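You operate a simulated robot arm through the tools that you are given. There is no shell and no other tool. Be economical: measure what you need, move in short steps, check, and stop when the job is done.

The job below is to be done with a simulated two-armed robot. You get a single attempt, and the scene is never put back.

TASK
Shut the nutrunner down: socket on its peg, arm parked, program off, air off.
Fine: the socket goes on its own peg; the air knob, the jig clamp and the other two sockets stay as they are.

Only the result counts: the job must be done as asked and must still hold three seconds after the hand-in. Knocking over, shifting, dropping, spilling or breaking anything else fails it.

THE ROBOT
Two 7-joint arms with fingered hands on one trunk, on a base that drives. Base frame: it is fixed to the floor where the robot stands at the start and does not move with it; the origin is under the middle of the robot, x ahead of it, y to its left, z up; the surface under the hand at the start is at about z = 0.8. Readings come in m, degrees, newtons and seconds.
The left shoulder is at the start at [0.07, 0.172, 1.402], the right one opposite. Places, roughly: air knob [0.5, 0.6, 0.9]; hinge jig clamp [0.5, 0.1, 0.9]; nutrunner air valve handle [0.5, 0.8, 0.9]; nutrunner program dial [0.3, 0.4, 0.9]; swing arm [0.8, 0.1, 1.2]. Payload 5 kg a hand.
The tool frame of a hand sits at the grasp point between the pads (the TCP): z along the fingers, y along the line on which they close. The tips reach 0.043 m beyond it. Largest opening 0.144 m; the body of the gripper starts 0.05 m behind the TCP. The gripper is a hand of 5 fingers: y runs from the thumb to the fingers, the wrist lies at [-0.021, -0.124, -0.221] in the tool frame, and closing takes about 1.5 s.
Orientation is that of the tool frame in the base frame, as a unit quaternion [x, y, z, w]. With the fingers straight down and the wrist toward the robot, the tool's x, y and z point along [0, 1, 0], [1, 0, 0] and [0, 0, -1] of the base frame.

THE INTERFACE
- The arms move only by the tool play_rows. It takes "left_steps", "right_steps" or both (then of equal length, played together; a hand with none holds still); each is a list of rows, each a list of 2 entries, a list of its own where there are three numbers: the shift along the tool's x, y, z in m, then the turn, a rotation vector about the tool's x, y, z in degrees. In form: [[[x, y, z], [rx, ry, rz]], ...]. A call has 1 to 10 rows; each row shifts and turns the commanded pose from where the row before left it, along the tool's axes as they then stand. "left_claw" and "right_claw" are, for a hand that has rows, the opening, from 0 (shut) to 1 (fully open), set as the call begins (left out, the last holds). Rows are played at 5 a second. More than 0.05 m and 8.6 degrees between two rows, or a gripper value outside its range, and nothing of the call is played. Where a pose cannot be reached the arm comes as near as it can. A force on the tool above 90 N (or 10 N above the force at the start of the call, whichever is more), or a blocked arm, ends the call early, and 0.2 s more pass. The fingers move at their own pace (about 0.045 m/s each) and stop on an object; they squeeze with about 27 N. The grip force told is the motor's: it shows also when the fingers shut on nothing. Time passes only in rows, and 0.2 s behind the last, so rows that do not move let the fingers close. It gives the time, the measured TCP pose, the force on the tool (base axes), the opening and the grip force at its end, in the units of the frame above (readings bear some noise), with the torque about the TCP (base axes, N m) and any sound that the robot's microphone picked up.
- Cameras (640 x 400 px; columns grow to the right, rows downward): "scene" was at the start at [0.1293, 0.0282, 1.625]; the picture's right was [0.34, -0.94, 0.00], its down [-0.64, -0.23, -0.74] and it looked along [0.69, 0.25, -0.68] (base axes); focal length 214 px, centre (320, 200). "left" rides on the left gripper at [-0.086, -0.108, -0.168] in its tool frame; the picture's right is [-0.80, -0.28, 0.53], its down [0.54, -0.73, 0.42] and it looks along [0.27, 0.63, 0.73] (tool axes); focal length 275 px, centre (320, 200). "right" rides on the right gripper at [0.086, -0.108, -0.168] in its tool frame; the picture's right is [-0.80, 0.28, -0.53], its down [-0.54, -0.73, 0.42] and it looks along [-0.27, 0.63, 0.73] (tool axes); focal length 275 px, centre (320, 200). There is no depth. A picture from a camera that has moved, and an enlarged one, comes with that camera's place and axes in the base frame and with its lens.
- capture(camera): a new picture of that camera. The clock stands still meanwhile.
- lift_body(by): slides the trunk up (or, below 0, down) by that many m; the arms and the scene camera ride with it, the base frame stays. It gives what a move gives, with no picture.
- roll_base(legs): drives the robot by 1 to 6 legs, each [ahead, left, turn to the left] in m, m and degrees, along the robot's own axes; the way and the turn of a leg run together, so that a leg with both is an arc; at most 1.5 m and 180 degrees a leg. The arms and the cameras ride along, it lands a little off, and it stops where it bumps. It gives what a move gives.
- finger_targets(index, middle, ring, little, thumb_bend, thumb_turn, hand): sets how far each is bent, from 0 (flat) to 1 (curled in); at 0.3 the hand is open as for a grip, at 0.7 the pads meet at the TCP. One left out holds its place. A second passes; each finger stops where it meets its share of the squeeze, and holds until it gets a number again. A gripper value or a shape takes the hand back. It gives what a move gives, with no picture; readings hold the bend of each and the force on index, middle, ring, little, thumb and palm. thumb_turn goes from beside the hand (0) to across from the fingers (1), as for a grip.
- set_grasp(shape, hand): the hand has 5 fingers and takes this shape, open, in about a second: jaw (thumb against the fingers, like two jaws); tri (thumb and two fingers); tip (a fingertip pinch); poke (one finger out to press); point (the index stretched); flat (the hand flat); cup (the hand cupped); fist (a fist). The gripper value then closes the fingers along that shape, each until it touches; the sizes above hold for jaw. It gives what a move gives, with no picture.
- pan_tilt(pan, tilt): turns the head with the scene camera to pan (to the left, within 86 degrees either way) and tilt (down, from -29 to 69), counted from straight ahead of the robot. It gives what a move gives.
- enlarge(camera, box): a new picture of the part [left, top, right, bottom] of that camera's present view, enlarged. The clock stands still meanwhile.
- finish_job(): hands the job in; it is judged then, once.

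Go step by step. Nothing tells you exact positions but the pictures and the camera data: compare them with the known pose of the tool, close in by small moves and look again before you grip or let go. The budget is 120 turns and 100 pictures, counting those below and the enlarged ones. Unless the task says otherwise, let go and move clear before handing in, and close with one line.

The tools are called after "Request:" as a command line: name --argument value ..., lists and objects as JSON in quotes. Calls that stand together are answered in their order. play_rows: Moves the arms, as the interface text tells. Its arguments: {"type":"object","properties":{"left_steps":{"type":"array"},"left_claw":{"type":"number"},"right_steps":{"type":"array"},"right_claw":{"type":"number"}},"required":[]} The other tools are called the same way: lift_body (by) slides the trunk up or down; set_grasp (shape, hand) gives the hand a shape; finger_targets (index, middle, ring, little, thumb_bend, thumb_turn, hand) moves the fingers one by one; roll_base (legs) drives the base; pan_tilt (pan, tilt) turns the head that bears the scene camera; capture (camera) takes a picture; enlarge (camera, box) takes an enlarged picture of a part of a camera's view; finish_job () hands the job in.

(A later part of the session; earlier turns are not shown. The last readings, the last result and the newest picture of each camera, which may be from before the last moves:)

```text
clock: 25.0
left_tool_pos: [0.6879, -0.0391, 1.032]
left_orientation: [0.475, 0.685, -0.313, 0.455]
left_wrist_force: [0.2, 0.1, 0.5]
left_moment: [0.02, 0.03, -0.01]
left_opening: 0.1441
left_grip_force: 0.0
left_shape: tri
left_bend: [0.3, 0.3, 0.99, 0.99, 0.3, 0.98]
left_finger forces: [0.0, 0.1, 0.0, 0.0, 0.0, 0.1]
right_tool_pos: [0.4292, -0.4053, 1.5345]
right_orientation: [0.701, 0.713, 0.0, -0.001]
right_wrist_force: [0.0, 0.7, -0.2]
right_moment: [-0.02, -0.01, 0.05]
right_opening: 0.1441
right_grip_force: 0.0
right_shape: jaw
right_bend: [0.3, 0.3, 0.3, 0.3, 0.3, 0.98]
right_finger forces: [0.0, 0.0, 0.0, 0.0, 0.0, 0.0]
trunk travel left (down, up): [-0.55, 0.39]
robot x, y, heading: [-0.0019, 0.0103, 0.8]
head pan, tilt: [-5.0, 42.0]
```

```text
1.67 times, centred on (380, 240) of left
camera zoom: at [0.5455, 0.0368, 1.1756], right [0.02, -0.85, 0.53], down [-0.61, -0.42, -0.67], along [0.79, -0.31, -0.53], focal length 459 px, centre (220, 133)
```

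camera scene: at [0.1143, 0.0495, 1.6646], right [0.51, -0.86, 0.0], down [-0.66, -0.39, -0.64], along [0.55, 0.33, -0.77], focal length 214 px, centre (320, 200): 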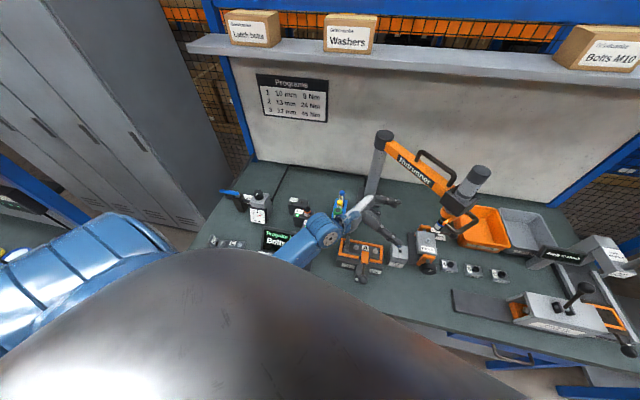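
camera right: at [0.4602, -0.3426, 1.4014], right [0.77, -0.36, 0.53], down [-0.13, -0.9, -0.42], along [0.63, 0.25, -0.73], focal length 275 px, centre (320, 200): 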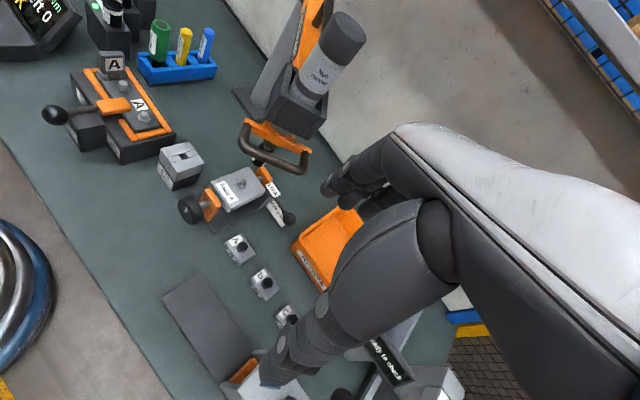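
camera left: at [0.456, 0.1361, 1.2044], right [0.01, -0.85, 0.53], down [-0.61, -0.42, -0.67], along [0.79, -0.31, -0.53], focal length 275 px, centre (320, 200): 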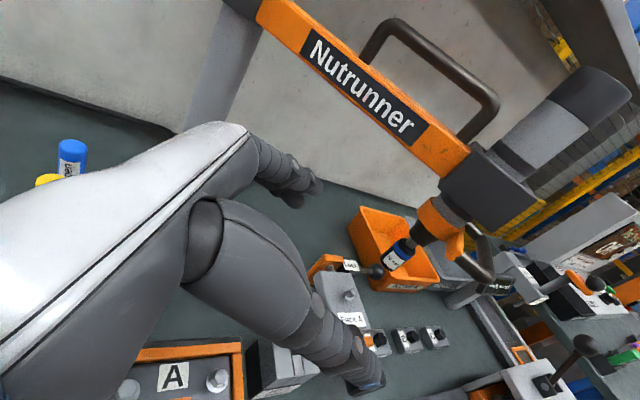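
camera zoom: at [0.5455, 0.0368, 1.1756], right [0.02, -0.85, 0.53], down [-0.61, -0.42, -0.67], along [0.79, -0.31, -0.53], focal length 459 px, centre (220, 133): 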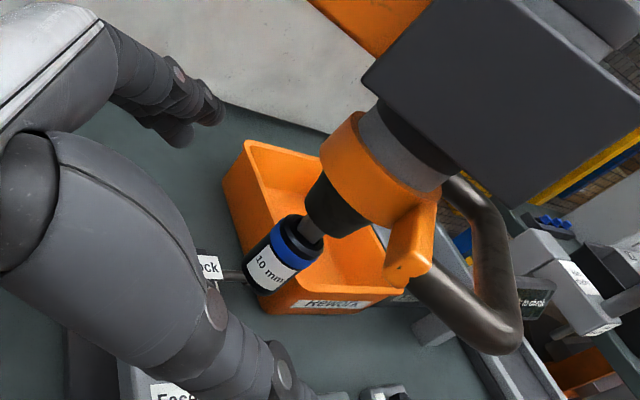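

Well aligned; the socket sits about 8 cm ahead, between thumb and fingers. I advance and look again before closing.

Request:
play_rows --left_steps '[[[0.001, 0.001, 0.02], [0, 0, 0]], [[0.001, 0.001, 0.02], [0, 0, 0]], [[0.001, 0.001, 0.02], [0, 0, 0]], [[0, 0, 0.018], [0, 0, 0]]]'

Request:
enlarge --camera "scene" --box '[280, 180, 380, 260]'

Request:
enlarge --camera "left" --box '[220, 120, 540, 360]'

```text
clock: 26.0
left_tool_pos: [0.7154, -0.0937, 0.9866]
left_orientation: [0.478, 0.69, -0.307, 0.448]
left_wrist_force: [-0.4, 0.7, -0.4]
left_moment: [-0.02, 0.0, -0.02]
left_opening: 0.1443
left_grip_force: 0.1
left_shape: tri
left_bend: [0.3, 0.3, 0.99, 0.99, 0.3, 0.98]
left_finger forces: [0.1, 0.0, 0.0, 0.0, 0.0, 0.1]
right_tool_pos: [0.4297, -0.4075, 1.5339]
right_orientation: [0.701, 0.713, 0.0, -0.002]
right_wrist_force: [-0.2, -1.2, -0.6]
right_moment: [0.01, 0.03, -0.01]
right_opening: 0.1438
right_grip_force: 0.0
right_shape: jaw
right_bend: [0.3, 0.3, 0.3, 0.3, 0.3, 0.98]
right_finger forces: [0.1, 0.0, 0.1, 0.0, 0.0, 0.0]
trunk travel left (down, up): [-0.55, 0.39]
robot x, y, heading: [-0.0016, 0.0112, 0.7]
head pan, tilt: [-5.0, 42.0]
```

```text
5.00 times, centred on (330, 220) of scene
camera zoom: at [0.1325, 0.0046, 1.6756], right [-0.07, -1.0, 0.0], down [-0.67, 0.05, -0.74], along [0.74, -0.05, -0.67], focal length 1072 px, centre (270, 100)
```

zoom: 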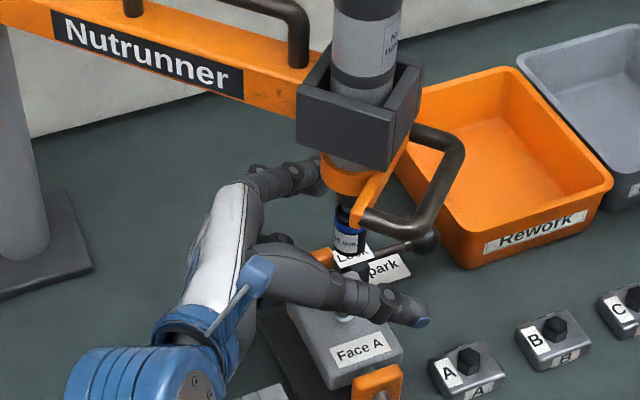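

```text
1.67 times, centred on (380, 240) of left
camera zoom: at [0.5723, -0.0217, 1.1333], right [0.02, -0.86, 0.51], down [-0.62, -0.41, -0.67], along [0.79, -0.3, -0.54], focal length 459 px, centre (220, 133)
```

zoom: 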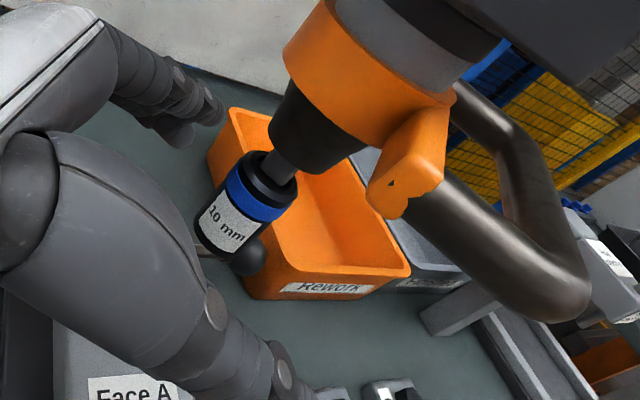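

The TCP is about 1.5 cm low of the socket's middle. I'll nudge up and in, then close gently.

Request:
play_rows --left_steps '[[[-0.008, -0.002, 0.004], [0, 0, 0]], [[-0.008, -0.002, 0.004], [0, 0, 0]], [[0, 0, 0], [0, 0, 0]]]'

Request:
play_rows --left_steps '[[[0, 0, 0], [0, 0, 0]], [[0, 0, 0], [0, 0, 0]], [[0, 0, 0], [0, 0, 0]], [[0, 0, 0], [0, 0, 0]], [[0, 0, 0], [0, 0, 0]], [[0, 0, 0], [0, 0, 0]]]' --left_claw 0.35

Request:
enlarge --camera "scene" --box '[280, 180, 380, 260]'

Request:
enlarge --camera "left" --box '[220, 120, 540, 360]'

```text
clock: 27.0
left_tool_pos: [0.7152, -0.0875, 0.9825]
left_orientation: [0.488, 0.696, -0.293, 0.437]
left_wrist_force: [0.3, 1.1, -0.9]
left_moment: [0.01, -0.01, -0.01]
left_opening: 0.1439
left_grip_force: 0.1
left_shape: tri
left_bend: [0.3, 0.3, 0.99, 0.99, 0.3, 0.98]
left_finger forces: [0.1, 0.0, 0.0, 0.0, 0.0, 0.1]
right_tool_pos: [0.4296, -0.4068, 1.5341]
right_orientation: [0.702, 0.712, 0.0, 0.0]
right_wrist_force: [-0.4, 0.1, 0.3]
right_moment: [0.0, -0.02, -0.01]
right_opening: 0.1439
right_grip_force: 0.1
right_shape: jaw
right_bend: [0.3, 0.3, 0.3, 0.3, 0.3, 0.98]
right_finger forces: [0.0, 0.0, 0.0, 0.0, 0.0, 0.0]
trunk travel left (down, up): [-0.55, 0.39]
robot x, y, heading: [-0.003, 0.0094, 0.8]
head pan, tilt: [-5.0, 42.0]
stopped in row 3 (left hand): the arm was blocked; the commanded pose is now the measured one
```

```text
clock: 28.4
left_tool_pos: [0.7157, -0.0867, 0.9829]
left_orientation: [0.488, 0.696, -0.293, 0.439]
left_wrist_force: [-0.5, -0.3, -0.8]
left_moment: [0.01, -0.02, 0.03]
left_opening: 0.0509
left_grip_force: 0.0
left_shape: tri
left_bend: [0.74, 0.51, 0.99, 0.99, 0.73, 1.0]
left_finger forces: [0.1, 0.0, 0.0, 0.0, 0.0, 0.0]
right_tool_pos: [0.4292, -0.4059, 1.5339]
right_orientation: [0.702, 0.712, 0.001, -0.001]
right_wrist_force: [1.0, -0.1, 0.0]
right_moment: [0.02, -0.04, 0.01]
right_opening: 0.1439
right_grip_force: 0.0
right_shape: jaw
right_bend: [0.3, 0.3, 0.3, 0.3, 0.3, 0.98]
right_finger forces: [0.1, 0.0, 0.0, 0.1, 0.0, 0.1]
trunk travel left (down, up): [-0.55, 0.39]
robot x, y, heading: [-0.0039, 0.0127, 0.6]
head pan, tilt: [-5.0, 42.0]
```

```text
5.00 times, centred on (330, 220) of scene
camera zoom: at [0.1322, 0.005, 1.6757], right [-0.07, -1.0, 0.0], down [-0.67, 0.05, -0.74], along [0.74, -0.05, -0.67], focal length 1072 px, centre (270, 100)
```

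zoom: 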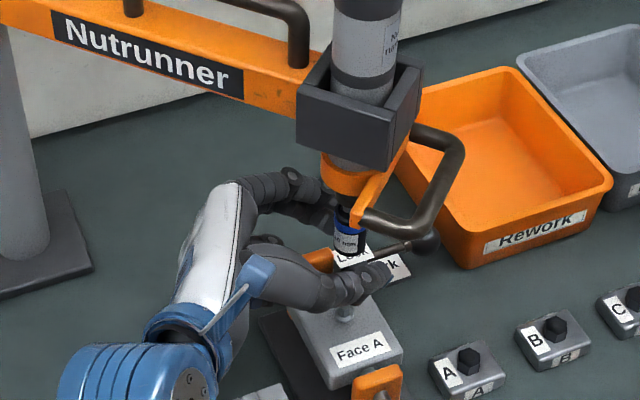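

```text
1.67 times, centred on (380, 240) of left
camera zoom: at [0.573, -0.0207, 1.1328], right [0.02, -0.88, 0.47], down [-0.62, -0.38, -0.69], along [0.79, -0.28, -0.55], focal length 459 px, centre (220, 133)
```

zoom: 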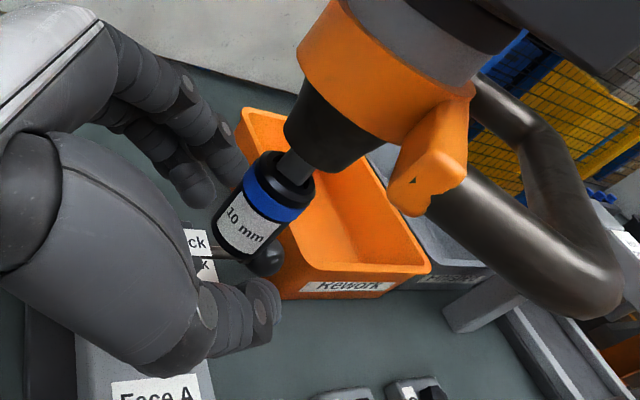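

The arm was blocked again without force at the wrist, so a forearm/elbow contact is likely. Looking at the arm.

Request:
pan_tilt --pan 35 --tilt 45

Request:
capture --camera "scene"

Request:
capture --camera "right"

```text
clock: 29.4
left_tool_pos: [0.7152, -0.0868, 0.9835]
left_orientation: [0.487, 0.696, -0.293, 0.439]
left_wrist_force: [0.7, -1.7, -0.5]
left_moment: [-0.04, 0.02, -0.02]
left_opening: 0.0509
left_grip_force: 0.0
left_shape: tri
left_bend: [0.74, 0.51, 0.99, 0.99, 0.73, 1.0]
left_finger forces: [0.0, 0.0, 0.1, 0.0, 0.1, 0.0]
right_tool_pos: [0.4288, -0.4063, 1.5349]
right_orientation: [0.701, 0.713, 0.001, -0.002]
right_wrist_force: [-0.1, -0.3, -0.3]
right_moment: [-0.02, -0.01, -0.02]
right_opening: 0.1438
right_grip_force: 0.1
right_shape: jaw
right_bend: [0.3, 0.3, 0.3, 0.3, 0.3, 0.98]
right_finger forces: [0.0, 0.1, 0.0, 0.0, 0.0, 0.0]
trunk travel left (down, up): [-0.55, 0.39]
robot x, y, heading: [-0.0022, 0.0152, 0.7]
head pan, tilt: [35.0, 45.0]
```

```text
63 pictures are left
camera scene: at [0.1148, 0.0586, 1.6714], right [0.58, -0.81, 0.0], down [-0.57, -0.41, -0.71], along [0.57, 0.41, -0.71], focal length 214 px, centre (320, 200)
```

scene: 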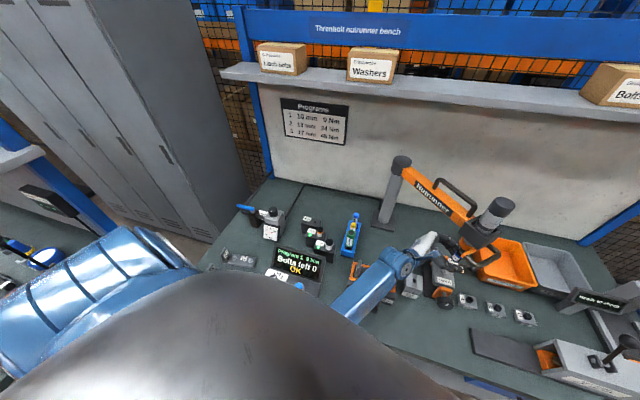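

```text
62 pictures are left
camera right: at [0.3198, -0.3227, 1.7019], right [0.3, -0.79, 0.53], down [-0.72, -0.55, -0.42], along [0.63, -0.26, -0.73], focal length 275 px, centre (320, 200)
```

right: 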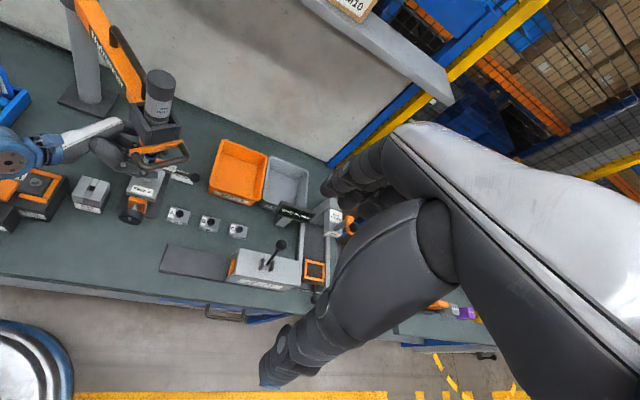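

Reaching across the body seems to jam the left arm against the robot's own torso (or something near the jig). I'll open, back off, and drive the base to the right so the socket lies ahead of the left shoulder.

Request:
play_rows --left_steps '[[[0, 0, 0], [0, 0, 0]], [[0, 0, 0], [0, 0, 0]], [[0, 0, 0], [0, 0, 0]], [[0, 0, 0], [0, 0, 0]], [[0, 0, 0], [0, 0, 0]], [[0, 0, -0.03], [0, 0, 0]], [[0, 0, -0.04], [0, 0, 0]], [[0, 0, -0.04], [0, 0, 0]], [[0, 0, -0.04], [0, 0, 0]], [[0, 0, -0.04], [0, 0, 0]]]' --left_claw 1

Request:
play_rows --left_steps '[[[-0.04, -0.02, 0], [0, 0, 0]], [[-0.04, -0.02, 0], [0, 0, 0]], [[-0.04, -0.02, 0], [0, 0, 0]], [[-0.04, -0.02, 0], [0, 0, 0]]]'

Request:
capture --camera "scene"

```text
clock: 31.6
left_tool_pos: [0.6528, 0.0701, 1.067]
left_orientation: [0.486, 0.695, -0.294, 0.44]
left_wrist_force: [-0.4, 0.2, 0.4]
left_moment: [0.01, -0.01, 0.01]
left_opening: 0.144
left_grip_force: 0.0
left_shape: tri
left_bend: [0.3, 0.3, 0.99, 0.99, 0.3, 0.98]
left_finger forces: [0.0, 0.1, 0.0, 0.0, 0.0, 0.1]
right_tool_pos: [0.429, -0.4056, 1.535]
right_orientation: [0.702, 0.712, -0.001, 0.0]
right_wrist_force: [-0.4, 0.7, -0.2]
right_moment: [-0.05, 0.01, -0.02]
right_opening: 0.1438
right_grip_force: 0.1
right_shape: jaw
right_bend: [0.3, 0.3, 0.3, 0.3, 0.3, 0.98]
right_finger forces: [0.0, 0.0, 0.1, 0.0, 0.1, 0.0]
trunk travel left (down, up): [-0.55, 0.39]
robot x, y, heading: [-0.0041, 0.014, 0.8]
head pan, tilt: [35.0, 45.0]
```

```text
clock: 32.6
left_tool_pos: [0.5992, -0.0167, 1.1944]
left_orientation: [0.494, 0.703, -0.282, 0.426]
left_wrist_force: [-0.1, -0.4, 0.9]
left_moment: [0.04, -0.03, 0.02]
left_opening: 0.1438
left_grip_force: 0.1
left_shape: tri
left_bend: [0.3, 0.3, 0.99, 0.99, 0.3, 0.97]
left_finger forces: [0.1, 0.0, 0.1, 0.0, 0.0, 0.0]
right_tool_pos: [0.4289, -0.4082, 1.5327]
right_orientation: [0.701, 0.713, 0.0, -0.002]
right_wrist_force: [-0.1, -0.2, -0.4]
right_moment: [0.03, 0.0, 0.0]
right_opening: 0.1444
right_grip_force: 0.1
right_shape: jaw
right_bend: [0.3, 0.3, 0.3, 0.3, 0.3, 0.98]
right_finger forces: [0.1, 0.0, 0.0, 0.1, 0.0, 0.1]
trunk travel left (down, up): [-0.55, 0.39]
robot x, y, heading: [-0.0007, 0.0126, 0.9]
head pan, tilt: [35.0, 45.0]
```

```text
61 pictures are left
camera scene: at [0.114, 0.057, 1.6713], right [0.59, -0.81, 0.0], down [-0.57, -0.41, -0.71], along [0.57, 0.41, -0.71], focal length 214 px, centre (320, 200)
```

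scene: 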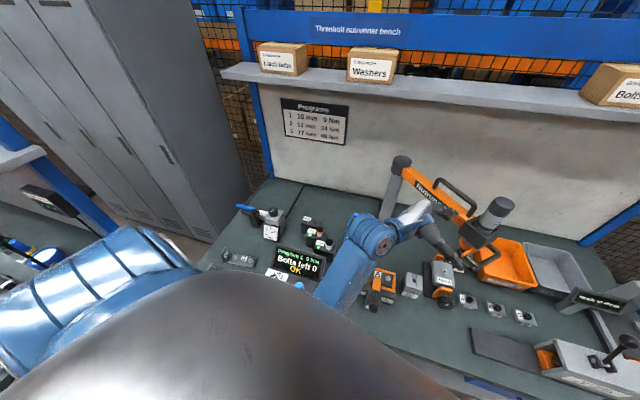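

I pull the left hand well back before driving, so it can't sweep into the nutrunner.

Request:
play_rows --left_steps '[[[0.0014, -0.0188, -0.0334], [0, 0, 0]], [[0.0014, -0.0188, -0.0334], [0, 0, 0]], [[0.0014, -0.0188, -0.0334], [0, 0, 0]], [[0.0014, -0.0188, -0.0334], [0, 0, 0]], [[0.0014, -0.0188, -0.0334], [0, 0, 0]], [[0.0014, -0.0188, -0.0334], [0, 0, 0]], [[0.0014, -0.0188, -0.0334], [0, 0, 0]]]'

Request:
capture --camera "scene"

```text
clock: 34.2
left_tool_pos: [0.565, 0.0885, 1.2184]
left_orientation: [0.488, 0.695, -0.295, 0.439]
left_wrist_force: [1.0, 0.3, 0.1]
left_moment: [-0.04, 0.02, -0.01]
left_opening: 0.1439
left_grip_force: 0.0
left_shape: tri
left_bend: [0.3, 0.3, 0.99, 0.99, 0.3, 0.97]
left_finger forces: [0.0, 0.0, 0.0, 0.0, 0.1, 0.0]
left hand out of reach, approached as far as the arm can: row 2, 3, 4, 5, 6, 7
right_tool_pos: [0.4288, -0.4056, 1.5328]
right_orientation: [0.702, 0.713, -0.001, 0.0]
right_wrist_force: [0.3, 1.4, -0.4]
right_moment: [-0.05, 0.02, -0.01]
right_opening: 0.1439
right_grip_force: 0.0
right_shape: jaw
right_bend: [0.3, 0.3, 0.3, 0.3, 0.3, 0.98]
right_finger forces: [0.0, 0.1, 0.0, 0.0, 0.0, 0.1]
trunk travel left (down, up): [-0.55, 0.39]
robot x, y, heading: [-0.0045, 0.0092, 0.7]
head pan, tilt: [35.0, 45.0]
```

```text
60 pictures are left
camera scene: at [0.1147, 0.0596, 1.6713], right [0.58, -0.81, 0.0], down [-0.57, -0.41, -0.71], along [0.57, 0.41, -0.71], focal length 214 px, centre (320, 200)
```

scene: 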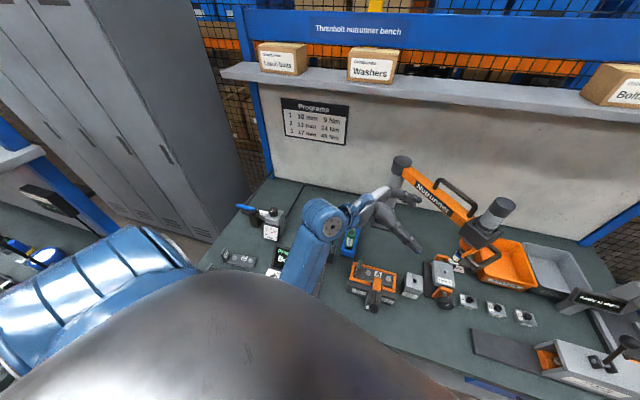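

The wrist can't fold further, so I'll back the base away, shift right 0.3 m, and come forward partway.

Request:
roll_base --legs '[[-0.3, 0, -0.7], [0, -0.3, 0], [0.12, 0, 0]]'

Request:
pan_tilt --pan 15 --tilt 40

Request:
capture --camera "scene"

```text
clock: 38.8
left_tool_pos: [0.3837, -0.2139, 1.2191]
left_orientation: [0.49, 0.693, -0.295, 0.439]
left_wrist_force: [-1.0, -0.1, 0.0]
left_moment: [0.0, 0.01, 0.0]
left_opening: 0.1439
left_grip_force: 0.1
left_shape: tri
left_bend: [0.3, 0.3, 0.99, 0.99, 0.3, 0.97]
left_finger forces: [0.0, 0.0, 0.1, 0.1, 0.1, 0.1]
right_tool_pos: [0.2439, -0.7075, 1.5345]
right_orientation: [0.704, 0.71, 0.0, -0.001]
right_wrist_force: [0.6, 0.6, -0.3]
right_moment: [0.01, -0.04, 0.01]
right_opening: 0.144
right_grip_force: 0.2
right_shape: jaw
right_bend: [0.3, 0.3, 0.3, 0.3, 0.3, 0.98]
right_finger forces: [0.0, 0.0, 0.0, 0.1, 0.0, 0.1]
trunk travel left (down, up): [-0.55, 0.39]
robot x, y, heading: [-0.1821, -0.2857, 0.3]
head pan, tilt: [35.0, 45.0]
```

```text
clock: 39.6
left_tool_pos: [0.3857, -0.212, 1.2169]
left_orientation: [0.489, 0.694, -0.296, 0.438]
left_wrist_force: [0.7, 0.1, -0.6]
left_moment: [0.0, 0.01, -0.02]
left_opening: 0.1436
left_grip_force: 0.1
left_shape: tri
left_bend: [0.3, 0.3, 0.99, 0.99, 0.3, 0.97]
left_finger forces: [0.1, 0.1, 0.0, 0.0, 0.0, 0.1]
right_tool_pos: [0.2476, -0.7062, 1.5336]
right_orientation: [0.704, 0.71, 0.0, -0.002]
right_wrist_force: [0.0, -0.8, -0.5]
right_moment: [-0.01, 0.05, 0.01]
right_opening: 0.1441
right_grip_force: 0.0
right_shape: jaw
right_bend: [0.3, 0.3, 0.3, 0.3, 0.3, 0.98]
right_finger forces: [0.0, 0.0, 0.0, 0.0, 0.1, 0.0]
trunk travel left (down, up): [-0.55, 0.39]
robot x, y, heading: [-0.1843, -0.2824, 0.4]
head pan, tilt: [15.0, 40.0]
```

```text
59 pictures are left
camera scene: at [-0.0481, -0.2625, 1.6784], right [0.27, -0.96, 0.0], down [-0.62, -0.17, -0.77], along [0.74, 0.2, -0.64], focal length 214 px, centre (320, 200)
```

scene: 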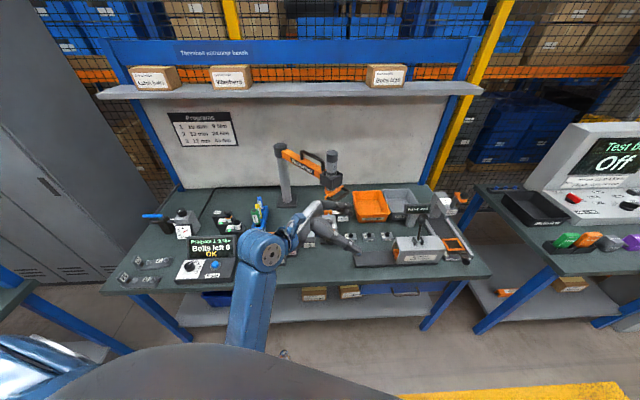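

Clear overview; robot now stands to the right and back. I move the left hand to the left of the socket again, reaching out rather than across.

Request:
play_rows --left_steps '[[[0.0228, 0.0352, -0.01755], [0, 0, 0]], [[0.0228, 0.0352, -0.01755], [0, 0, 0]], [[0.0228, 0.0352, -0.01755], [0, 0, 0]], [[0.0228, 0.0352, -0.01755], [0, 0, 0]], [[0.0228, 0.0352, -0.01755], [0, 0, 0]], [[0.0228, 0.0352, -0.01755], [0, 0, 0]], [[0.0228, 0.0352, -0.01755], [0, 0, 0]], [[0.0228, 0.0352, -0.01755], [0, -5, 0]]]'

Request:
capture --camera "scene"

Request:
capture --camera "left"

```text
clock: 41.4
left_tool_pos: [0.5803, 0.0814, 1.1211]
left_orientation: [0.476, 0.674, -0.316, 0.469]
left_wrist_force: [0.4, 0.2, -0.1]
left_moment: [-0.04, -0.01, -0.03]
left_opening: 0.1438
left_grip_force: 0.0
left_shape: tri
left_bend: [0.3, 0.3, 0.99, 0.99, 0.3, 0.98]
left_finger forces: [0.0, 0.0, 0.0, 0.0, 0.0, 0.0]
right_tool_pos: [0.2478, -0.7041, 1.5343]
right_orientation: [0.704, 0.71, -0.002, -0.001]
right_wrist_force: [0.3, 0.4, -0.2]
right_moment: [-0.03, 0.05, -0.02]
right_opening: 0.144
right_grip_force: 0.0
right_shape: jaw
right_bend: [0.3, 0.3, 0.3, 0.3, 0.3, 0.98]
right_finger forces: [0.1, 0.0, 0.1, 0.0, 0.0, 0.1]
trunk travel left (down, up): [-0.55, 0.39]
robot x, y, heading: [-0.1796, -0.2837, 0.2]
head pan, tilt: [15.0, 40.0]
```

```text
58 pictures are left
camera scene: at [-0.0482, -0.2607, 1.6785], right [0.27, -0.96, 0.0], down [-0.62, -0.17, -0.77], along [0.74, 0.2, -0.64], focal length 214 px, centre (320, 200)
```

scene: 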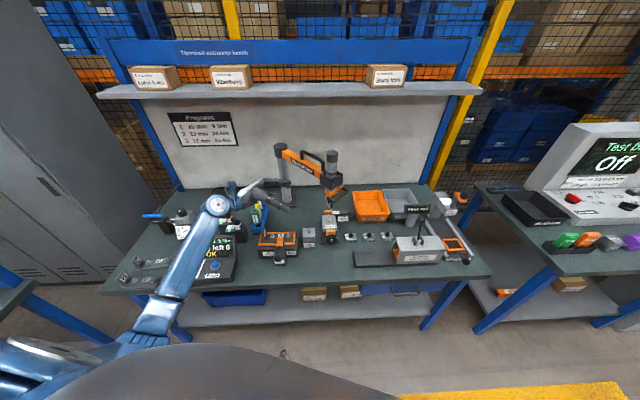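

```text
57 pictures are left
camera left: at [0.4336, 0.1614, 1.2598], right [0.0, -0.84, 0.55], down [-0.6, -0.43, -0.67], along [0.8, -0.33, -0.5], focal length 275 px, centre (320, 200)
```

left: 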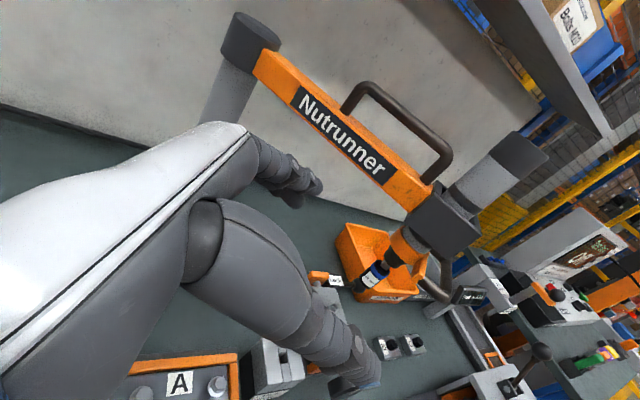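

The elbow hangs in front of the bench edge, which likely caused the block. I raise the trunk further; hand rises with it and I'll bring the hand back down.

Request:
lift_body --by 0.2

Request:
play_rows --left_steps '[[[0.038, 0, 0.0155], [0, 0, 0]], [[0.038, 0, 0.0155], [0, 0, 0]], [[0.038, 0, 0.0155], [0, 0, 0]], [[0.038, 0, 0.0155], [0, 0, 0]], [[0.025, 0, 0.01], [0, 0, 0]]]'

Request:
capture --camera "scene"

```text
clock: 43.5
left_tool_pos: [0.5792, 0.0809, 1.3218]
left_orientation: [0.476, 0.674, -0.317, 0.468]
left_wrist_force: [0.3, -0.8, 0.5]
left_moment: [0.03, -0.03, -0.04]
left_opening: 0.1439
left_grip_force: 0.1
left_shape: tri
left_bend: [0.3, 0.3, 0.99, 0.99, 0.3, 0.98]
left_finger forces: [0.0, 0.0, 0.0, 0.0, 0.0, 0.0]
right_tool_pos: [0.2462, -0.7056, 1.734]
right_orientation: [0.704, 0.71, 0.0, -0.002]
right_wrist_force: [0.5, -0.8, 0.6]
right_moment: [-0.01, -0.02, -0.03]
right_opening: 0.1442
right_grip_force: 0.0
right_shape: jaw
right_bend: [0.3, 0.3, 0.3, 0.3, 0.3, 0.98]
right_finger forces: [0.0, 0.0, 0.0, 0.0, 0.1, 0.0]
trunk travel left (down, up): [-0.75, 0.19]
robot x, y, heading: [-0.1841, -0.2793, 0.3]
head pan, tilt: [15.0, 40.0]
```

```text
clock: 44.8
left_tool_pos: [0.5865, 0.0766, 1.1307]
left_orientation: [0.476, 0.674, -0.316, 0.468]
left_wrist_force: [0.2, -0.3, 0.6]
left_moment: [0.0, 0.02, -0.05]
left_opening: 0.1439
left_grip_force: 0.1
left_shape: tri
left_bend: [0.3, 0.3, 0.99, 0.99, 0.3, 0.97]
left_finger forces: [0.0, 0.1, 0.0, 0.1, 0.0, 0.1]
right_tool_pos: [0.2475, -0.7059, 1.734]
right_orientation: [0.704, 0.71, 0.0, -0.002]
right_wrist_force: [0.5, -0.2, 0.2]
right_moment: [0.0, 0.06, 0.01]
right_opening: 0.1439
right_grip_force: 0.1
right_shape: jaw
right_bend: [0.3, 0.3, 0.3, 0.3, 0.3, 0.98]
right_finger forces: [0.0, 0.0, 0.1, 0.0, 0.0, 0.0]
trunk travel left (down, up): [-0.75, 0.19]
robot x, y, heading: [-0.1814, -0.2878, 0.3]
head pan, tilt: [15.0, 40.0]
```

```text
56 pictures are left
camera scene: at [-0.0488, -0.2625, 1.8786], right [0.27, -0.96, 0.0], down [-0.62, -0.17, -0.77], along [0.74, 0.2, -0.64], focal length 214 px, centre (320, 200)
```

scene: 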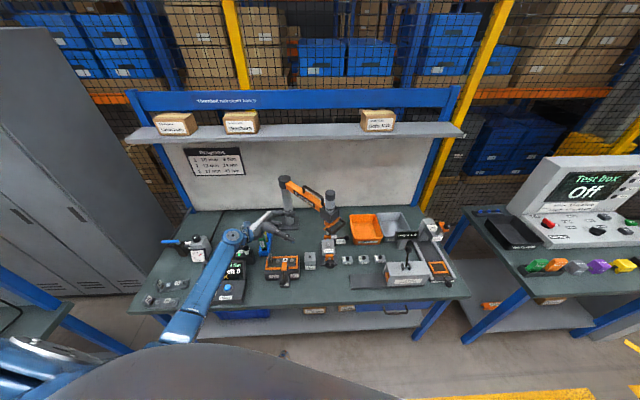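

Request:
play_rows --left_steps '[[[0.0225, 0.0275, 0], [0, 0, 0]], [[0.0225, 0.0275, 0], [0, 0, 0]], [[0, 0, 0.04], [0, 0, 0]], [[0, 0, 0.04], [0, 0, 0]], [[0, 0, 0.04], [0, 0, 0]], [[0, 0, 0.04], [0, 0, 0]], [[0, 0, 0], [0, 0, 0]]]'

Request:
capture --camera "scene"

Request:
enlarge --camera "left" --box '[220, 120, 540, 360]'

```text
clock: 46.4
left_tool_pos: [0.6823, -0.0279, 1.0328]
left_orientation: [0.477, 0.673, -0.317, 0.468]
left_wrist_force: [-0.1, -0.2, 0.3]
left_moment: [0.01, -0.01, 0.0]
left_opening: 0.1438
left_grip_force: 0.0
left_shape: tri
left_bend: [0.3, 0.3, 0.99, 0.99, 0.3, 0.98]
left_finger forces: [0.0, 0.1, 0.0, 0.0, 0.0, 0.0]
right_tool_pos: [0.2451, -0.707, 1.7342]
right_orientation: [0.704, 0.711, 0.0, -0.001]
right_wrist_force: [-0.6, 0.2, 0.1]
right_moment: [0.02, -0.01, 0.01]
right_opening: 0.144
right_grip_force: 0.0
right_shape: jaw
right_bend: [0.3, 0.3, 0.3, 0.3, 0.3, 0.98]
right_finger forces: [0.0, 0.0, 0.0, 0.1, 0.0, 0.0]
trunk travel left (down, up): [-0.75, 0.19]
robot x, y, heading: [-0.184, -0.2853, 0.7]
head pan, tilt: [15.0, 40.0]
```

```text
55 pictures are left
camera scene: at [-0.0505, -0.2631, 1.8787], right [0.27, -0.96, 0.0], down [-0.62, -0.17, -0.77], along [0.74, 0.2, -0.64], focal length 214 px, centre (320, 200)
```

scene: 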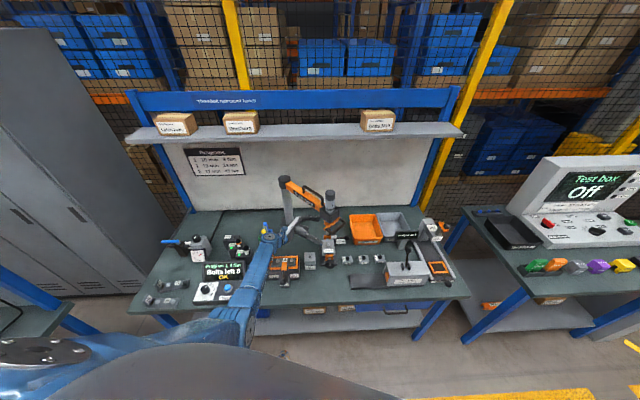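

```text
1.67 times, centred on (380, 240) of left
camera zoom: at [0.5365, 0.0512, 1.1719], right [0.0, -0.84, 0.54], down [-0.6, -0.43, -0.67], along [0.8, -0.33, -0.5], focal length 459 px, centre (220, 133)
```

zoom: 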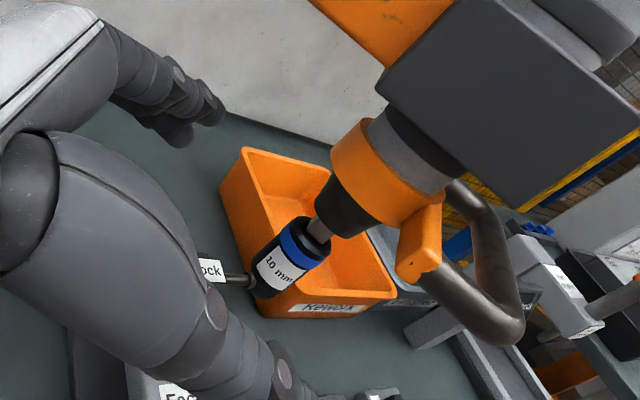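

Aligned: socket straight ahead by 9 cm. Advancing.

Request:
play_rows --left_steps '[[[0, 0, 0.022], [0, 0, 0]], [[0, 0.001, 0.022], [0, 0, 0]], [[0, 0.001, 0.022], [0, 0, 0]], [[0, 0, 0.022], [0, 0, 0]], [[0, 0, 0], [0, 0, 0]]]'

Request:
enlarge --camera "left" --box '[220, 120, 540, 360]'

```text
clock: 47.5
left_tool_pos: [0.7125, -0.1025, 1.0008]
left_orientation: [0.476, 0.674, -0.316, 0.468]
left_wrist_force: [0.2, 0.1, 0.9]
left_moment: [0.01, 0.01, -0.01]
left_opening: 0.1438
left_grip_force: 0.1
left_shape: tri
left_bend: [0.3, 0.3, 0.99, 0.99, 0.3, 0.98]
left_finger forces: [0.0, 0.0, 0.0, 0.0, 0.0, 0.0]
right_tool_pos: [0.2475, -0.7062, 1.733]
right_orientation: [0.704, 0.71, 0.0, -0.002]
right_wrist_force: [-0.7, -0.7, 0.7]
right_moment: [-0.03, 0.0, -0.01]
right_opening: 0.1443
right_grip_force: 0.1
right_shape: jaw
right_bend: [0.3, 0.3, 0.3, 0.3, 0.3, 0.98]
right_finger forces: [0.0, 0.0, 0.1, 0.0, 0.0, 0.2]
trunk travel left (down, up): [-0.75, 0.19]
robot x, y, heading: [-0.1802, -0.2839, 0.5]
head pan, tilt: [15.0, 40.0]
```

```text
1.67 times, centred on (380, 240) of left
camera zoom: at [0.5668, -0.0235, 1.1392], right [0.0, -0.84, 0.54], down [-0.6, -0.43, -0.67], along [0.8, -0.33, -0.5], focal length 459 px, centre (220, 133)
```

zoom: 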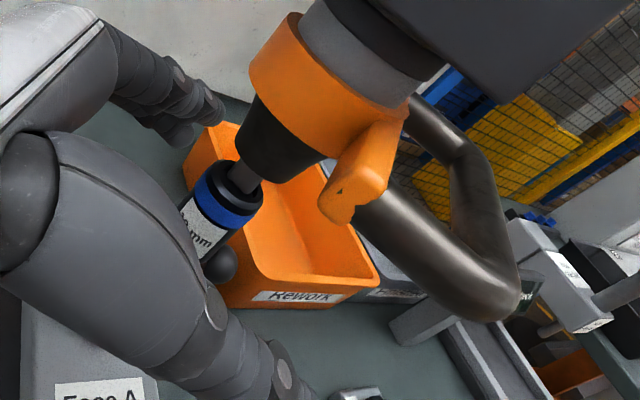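

The socket is right at the grasp point; closing now.

Request:
play_rows --left_steps '[[[0, 0, 0], [0, 0, 0]], [[0, 0, 0], [0, 0, 0]], [[0, 0, 0], [0, 0, 0]], [[0, 0, 0], [0, 0, 0]], [[0, 0, 0], [0, 0, 0]], [[0, 0, 0], [0, 0, 0]], [[0, 0, 0], [0, 0, 0]], [[0, 0, 0], [0, 0, 0]], [[0, 0, 0], [0, 0, 0]]]' --left_claw 0

Request:
enlarge --camera "left" --box '[220, 120, 540, 360]'

```text
clock: 49.5
left_tool_pos: [0.7115, -0.1051, 0.9997]
left_orientation: [0.476, 0.674, -0.318, 0.467]
left_wrist_force: [-2.9, -4.7, 0.8]
left_moment: [0.01, 0.02, 0.05]
left_opening: 0.006
left_grip_force: 19.8
left_shape: tri
left_bend: [0.7, 0.7, 1.0, 1.0, 0.76, 1.0]
left_finger forces: [5.2, 0.1, 0.0, 0.0, 8.4, 0.0]
right_tool_pos: [0.2459, -0.706, 1.7337]
right_orientation: [0.704, 0.71, 0.0, -0.002]
right_wrist_force: [-0.1, 0.2, 0.0]
right_moment: [-0.02, -0.01, 0.02]
right_opening: 0.1438
right_grip_force: 0.0
right_shape: jaw
right_bend: [0.3, 0.3, 0.3, 0.3, 0.3, 0.98]
right_finger forces: [0.0, 0.1, 0.0, 0.0, 0.0, 0.0]
trunk travel left (down, up): [-0.75, 0.19]
robot x, y, heading: [-0.186, -0.2845, 0.3]
head pan, tilt: [15.0, 40.0]
```

```text
1.67 times, centred on (380, 240) of left
camera zoom: at [0.5662, -0.0241, 1.139], right [-0.01, -0.84, 0.54], down [-0.6, -0.43, -0.67], along [0.8, -0.33, -0.5], focal length 459 px, centre (220, 133)
```

zoom: 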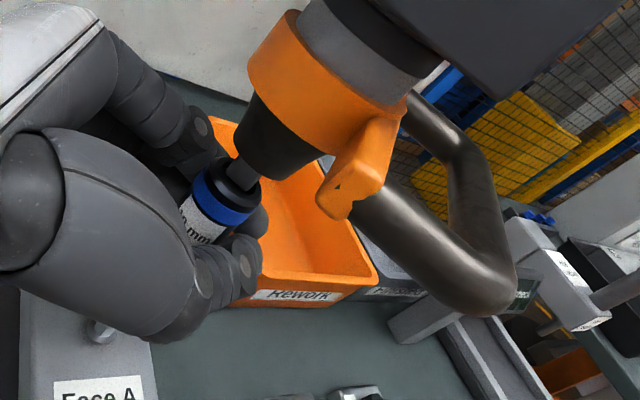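

Contact on index and thumb, but I want to see how the socket sits between them.

Request:
enlarge --camera "scene" --box '[290, 180, 370, 260]'

Request:
enlarge --camera "left" --box '[260, 170, 380, 270]'

```text
5.00 times, centred on (330, 220) of scene
camera zoom: at [-0.0497, -0.2631, 1.8786], right [0.27, -0.96, 0.0], down [-0.62, -0.17, -0.77], along [0.74, 0.2, -0.64], focal length 1072 px, centre (270, 100)
```

zoom: 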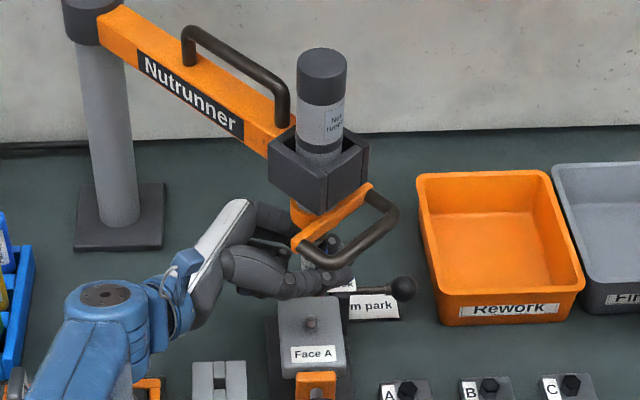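

```text
4.00 times, centred on (320, 220) of left
camera zoom: at [0.5662, -0.0241, 1.139], right [-0.01, -0.84, 0.54], down [-0.6, -0.43, -0.67], along [0.8, -0.33, -0.5], focal length 1101 px, centre (320, 120)
```

zoom: 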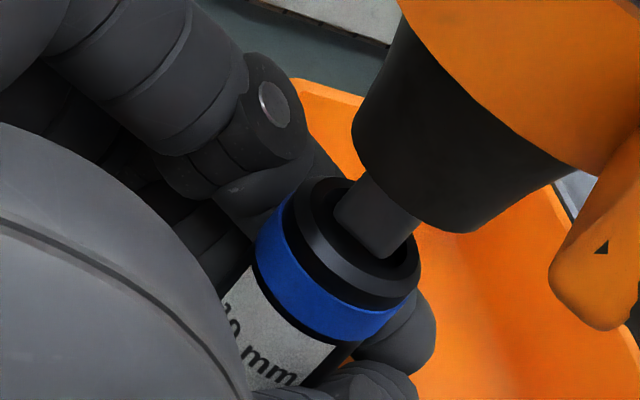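

The socket is enclosed by thumb and fingers. I pull straight down 2.5 cm.

Request:
play_rows --left_steps '[[[0.0047, 0, 0.0018], [0, 0, 0]], [[0.0047, 0, 0.0018], [0, 0, 0]], [[0.0047, 0, 0.0018], [0, 0, 0]], [[0.0047, 0, 0.0018], [0, 0, 0]], [[0.0047, 0, 0.0018], [0, 0, 0]]]' --left_claw 0

Request:
enlarge --camera "left" --box '[260, 130, 420, 270]'

```text
clock: 50.8
left_tool_pos: [0.7123, -0.1039, 0.9742]
left_orientation: [0.476, 0.674, -0.316, 0.468]
left_wrist_force: [-7.7, -8.5, 4.6]
left_moment: [0.0, 0.07, 0.1]
left_opening: 0.0074
left_grip_force: 26.9
left_shape: tri
left_bend: [0.7, 0.7, 1.0, 1.0, 0.77, 1.0]
left_finger forces: [3.8, 0.0, 0.1, 0.0, 11.4, 0.1]
right_tool_pos: [0.2454, -0.7069, 1.7345]
right_orientation: [0.704, 0.71, 0.001, -0.001]
right_wrist_force: [0.3, 0.1, -0.1]
right_moment: [0.04, 0.01, 0.0]
right_opening: 0.1437
right_grip_force: 0.0
right_shape: jaw
right_bend: [0.3, 0.3, 0.3, 0.3, 0.3, 0.98]
right_finger forces: [0.0, 0.0, 0.0, 0.1, 0.1, 0.1]
trunk travel left (down, up): [-0.75, 0.19]
robot x, y, heading: [-0.1826, -0.2859, 0.4]
head pan, tilt: [15.0, 40.0]
```

```text
2.86 times, centred on (340, 200) of left
camera zoom: at [0.5664, -0.0244, 1.1138], right [0.0, -0.84, 0.54], down [-0.6, -0.43, -0.67], along [0.8, -0.33, -0.5], focal length 786 px, centre (263, 200)
```

zoom: 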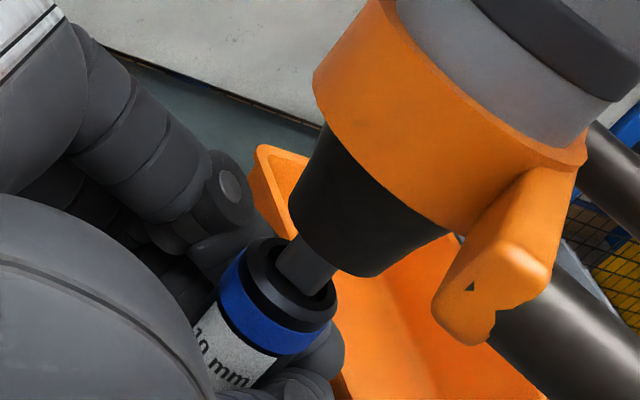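

The socket is coming down with some slip, and more of the drive shows. Pull another 1.5 cm.

Request:
play_rows --left_steps '[[[0.0047, 0, 0.0018], [0, 0, 0]], [[0.0047, 0, 0.0018], [0, 0, 0]], [[0.0047, 0, 0.0018], [0, 0, 0]], [[0, 0, 0], [0, 0, 0]]]'

Request:
enlarge --camera "left" --box '[260, 130, 420, 270]'

Request:
enlarge --camera "scene" --box '[290, 180, 370, 260]'

```text
clock: 51.8
left_tool_pos: [0.7125, -0.1044, 0.9617]
left_orientation: [0.477, 0.673, -0.316, 0.468]
left_wrist_force: [-8.5, -9.1, 4.6]
left_moment: [0.0, 0.1, 0.05]
left_opening: 0.0075
left_grip_force: 26.9
left_shape: tri
left_bend: [0.7, 0.7, 1.0, 1.0, 0.77, 1.0]
left_finger forces: [3.6, 0.0, 0.0, 0.1, 12.1, 0.0]
right_tool_pos: [0.244, -0.7069, 1.7331]
right_orientation: [0.704, 0.71, 0.001, -0.001]
right_wrist_force: [0.5, 0.2, -1.1]
right_moment: [-0.01, 0.0, -0.03]
right_opening: 0.144
right_grip_force: 0.1
right_shape: jaw
right_bend: [0.3, 0.3, 0.3, 0.3, 0.3, 0.98]
right_finger forces: [0.0, 0.0, 0.0, 0.1, 0.0, 0.0]
trunk travel left (down, up): [-0.75, 0.19]
robot x, y, heading: [-0.182, -0.2881, 0.4]
head pan, tilt: [15.0, 40.0]
```

```text
2.86 times, centred on (340, 200) of left
camera zoom: at [0.5663, -0.0244, 1.1002], right [-0.01, -0.84, 0.54], down [-0.6, -0.43, -0.67], along [0.8, -0.33, -0.5], focal length 786 px, centre (263, 200)
```

zoom: 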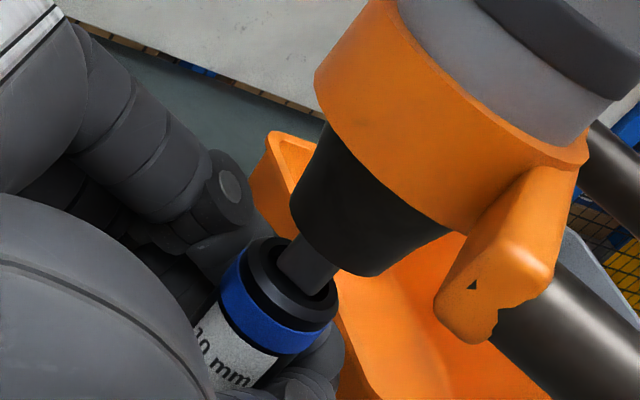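

```text
5.00 times, centred on (330, 220) of scene
camera zoom: at [-0.052, -0.2642, 1.8788], right [0.27, -0.96, 0.0], down [-0.62, -0.17, -0.77], along [0.74, 0.2, -0.64], focal length 1072 px, centre (270, 100)
```

zoom: 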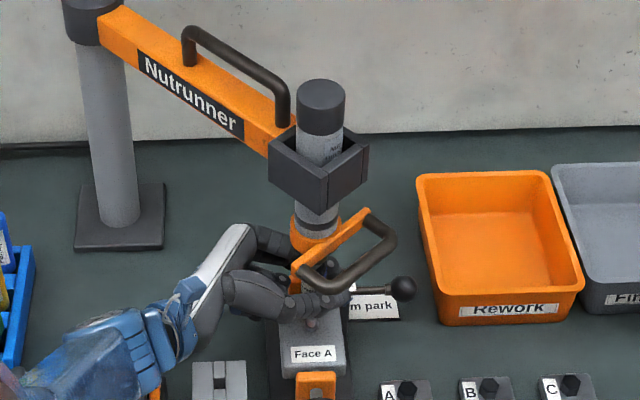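

The whole spindle slides down in its sleeve with the socket, and my grip sits too low (near the socket's bottom edge). I'll ride back up, open, raise the hand ~1.3 cm for a better grip, and then hold the motor from above with the right hand while pulling.

Request:
play_rows --left_steps '[[[-0.0047, 0, -0.0018], [0, 0, 0]], [[-0.0047, 0, -0.0018], [0, 0, 0]], [[-0.0047, 0, -0.0018], [0, 0, 0]], [[-0.0047, 0, -0.0018], [0, 0, 0]], [[-0.0047, 0, -0.0018], [0, 0, 0]], [[-0.0047, 0, -0.0018], [0, 0, 0]], [[-0.0047, 0, -0.0018], [0, 0, 0]], [[-0.0047, 0, -0.0018], [0, 0, 0]]]'

Request:
play_rows --left_steps '[[[0, 0, 0], [0, 0, 0]], [[0, 0, 0], [0, 0, 0]], [[0, 0, 0], [0, 0, 0]], [[0, 0, 0], [0, 0, 0]], [[0, 0, 0], [0, 0, 0]]]' --left_claw 0.6

Request:
enlarge --camera "left" --box '[220, 120, 460, 300]'

Request:
enlarge --camera "scene" --box '[290, 180, 370, 260]'

```text
clock: 53.5
left_tool_pos: [0.7297, -0.1051, 0.9854]
left_orientation: [0.478, 0.672, -0.317, 0.468]
left_wrist_force: [-31.9, -22.7, 3.8]
left_moment: [-0.07, 0.07, 0.12]
left_opening: 0.0115
left_grip_force: 26.7
left_shape: tri
left_bend: [0.7, 0.7, 1.0, 1.0, 0.75, 1.0]
left_finger forces: [0.0, 0.1, 0.1, 0.0, 42.0, 0.0]
left hand out of reach, approached as far as the arm can: row 2, 3, 4, 5, 6, 7, 8
right_tool_pos: [0.2409, -0.7101, 1.7353]
right_orientation: [0.705, 0.709, 0.002, 0.0]
right_wrist_force: [0.2, -0.2, 0.0]
right_moment: [-0.01, -0.02, 0.01]
right_opening: 0.144
right_grip_force: 0.0
right_shape: jaw
right_bend: [0.3, 0.3, 0.3, 0.3, 0.3, 0.98]
right_finger forces: [0.0, 0.0, 0.0, 0.0, 0.0, 0.0]
trunk travel left (down, up): [-0.75, 0.19]
robot x, y, heading: [-0.1781, -0.2829, 0.3]
head pan, tilt: [15.0, 40.0]
```

```text
clock: 54.8
left_tool_pos: [0.7336, -0.0989, 0.9808]
left_orientation: [0.476, 0.674, -0.318, 0.468]
left_wrist_force: [0.4, 0.5, 0.0]
left_moment: [-0.02, 0.0, 0.0]
left_opening: 0.0863
left_grip_force: 0.0
left_shape: tri
left_bend: [0.74, 0.41, 0.99, 0.99, 0.66, 1.0]
left_finger forces: [0.0, 0.0, 0.0, 0.1, 0.1, 0.1]
right_tool_pos: [0.2484, -0.7055, 1.7338]
right_orientation: [0.704, 0.71, -0.001, -0.001]
right_wrist_force: [0.4, 0.4, 0.4]
right_moment: [-0.03, 0.05, -0.01]
right_opening: 0.1438
right_grip_force: 0.1
right_shape: jaw
right_bend: [0.3, 0.3, 0.3, 0.3, 0.3, 0.98]
right_finger forces: [0.1, 0.0, 0.0, 0.1, 0.0, 0.1]
trunk travel left (down, up): [-0.75, 0.19]
robot x, y, heading: [-0.1821, -0.286, 0.4]
head pan, tilt: [15.0, 40.0]
```

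```text
2.22 times, centred on (340, 210) of left
camera zoom: at [0.5871, -0.0194, 1.12], right [0.0, -0.84, 0.55], down [-0.6, -0.43, -0.67], along [0.8, -0.33, -0.5], focal length 612 px, centre (276, 178)
```

zoom: 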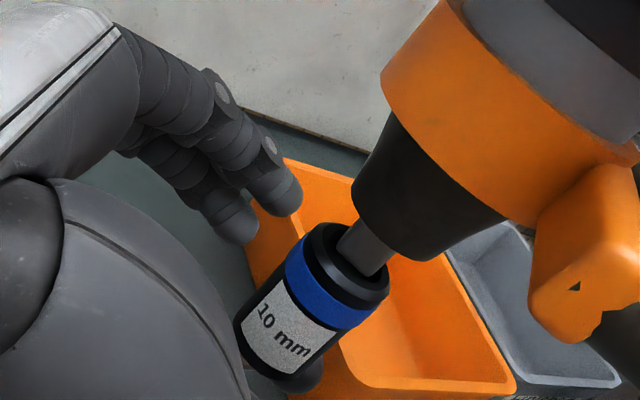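

```text
5.00 times, centred on (330, 220) of scene
camera zoom: at [-0.0479, -0.2614, 1.8784], right [0.27, -0.96, 0.0], down [-0.62, -0.17, -0.77], along [0.74, 0.2, -0.64], focal length 1072 px, centre (270, 100)
```

zoom: 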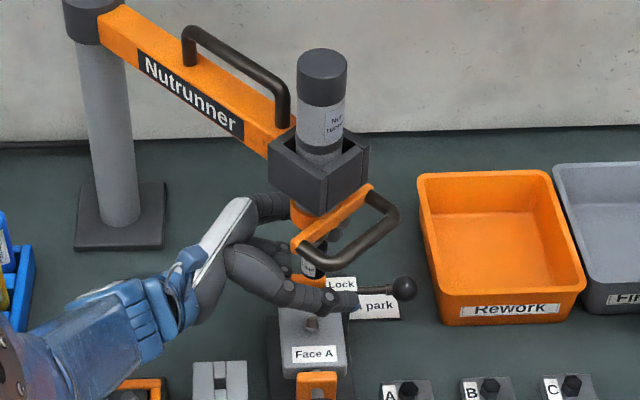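

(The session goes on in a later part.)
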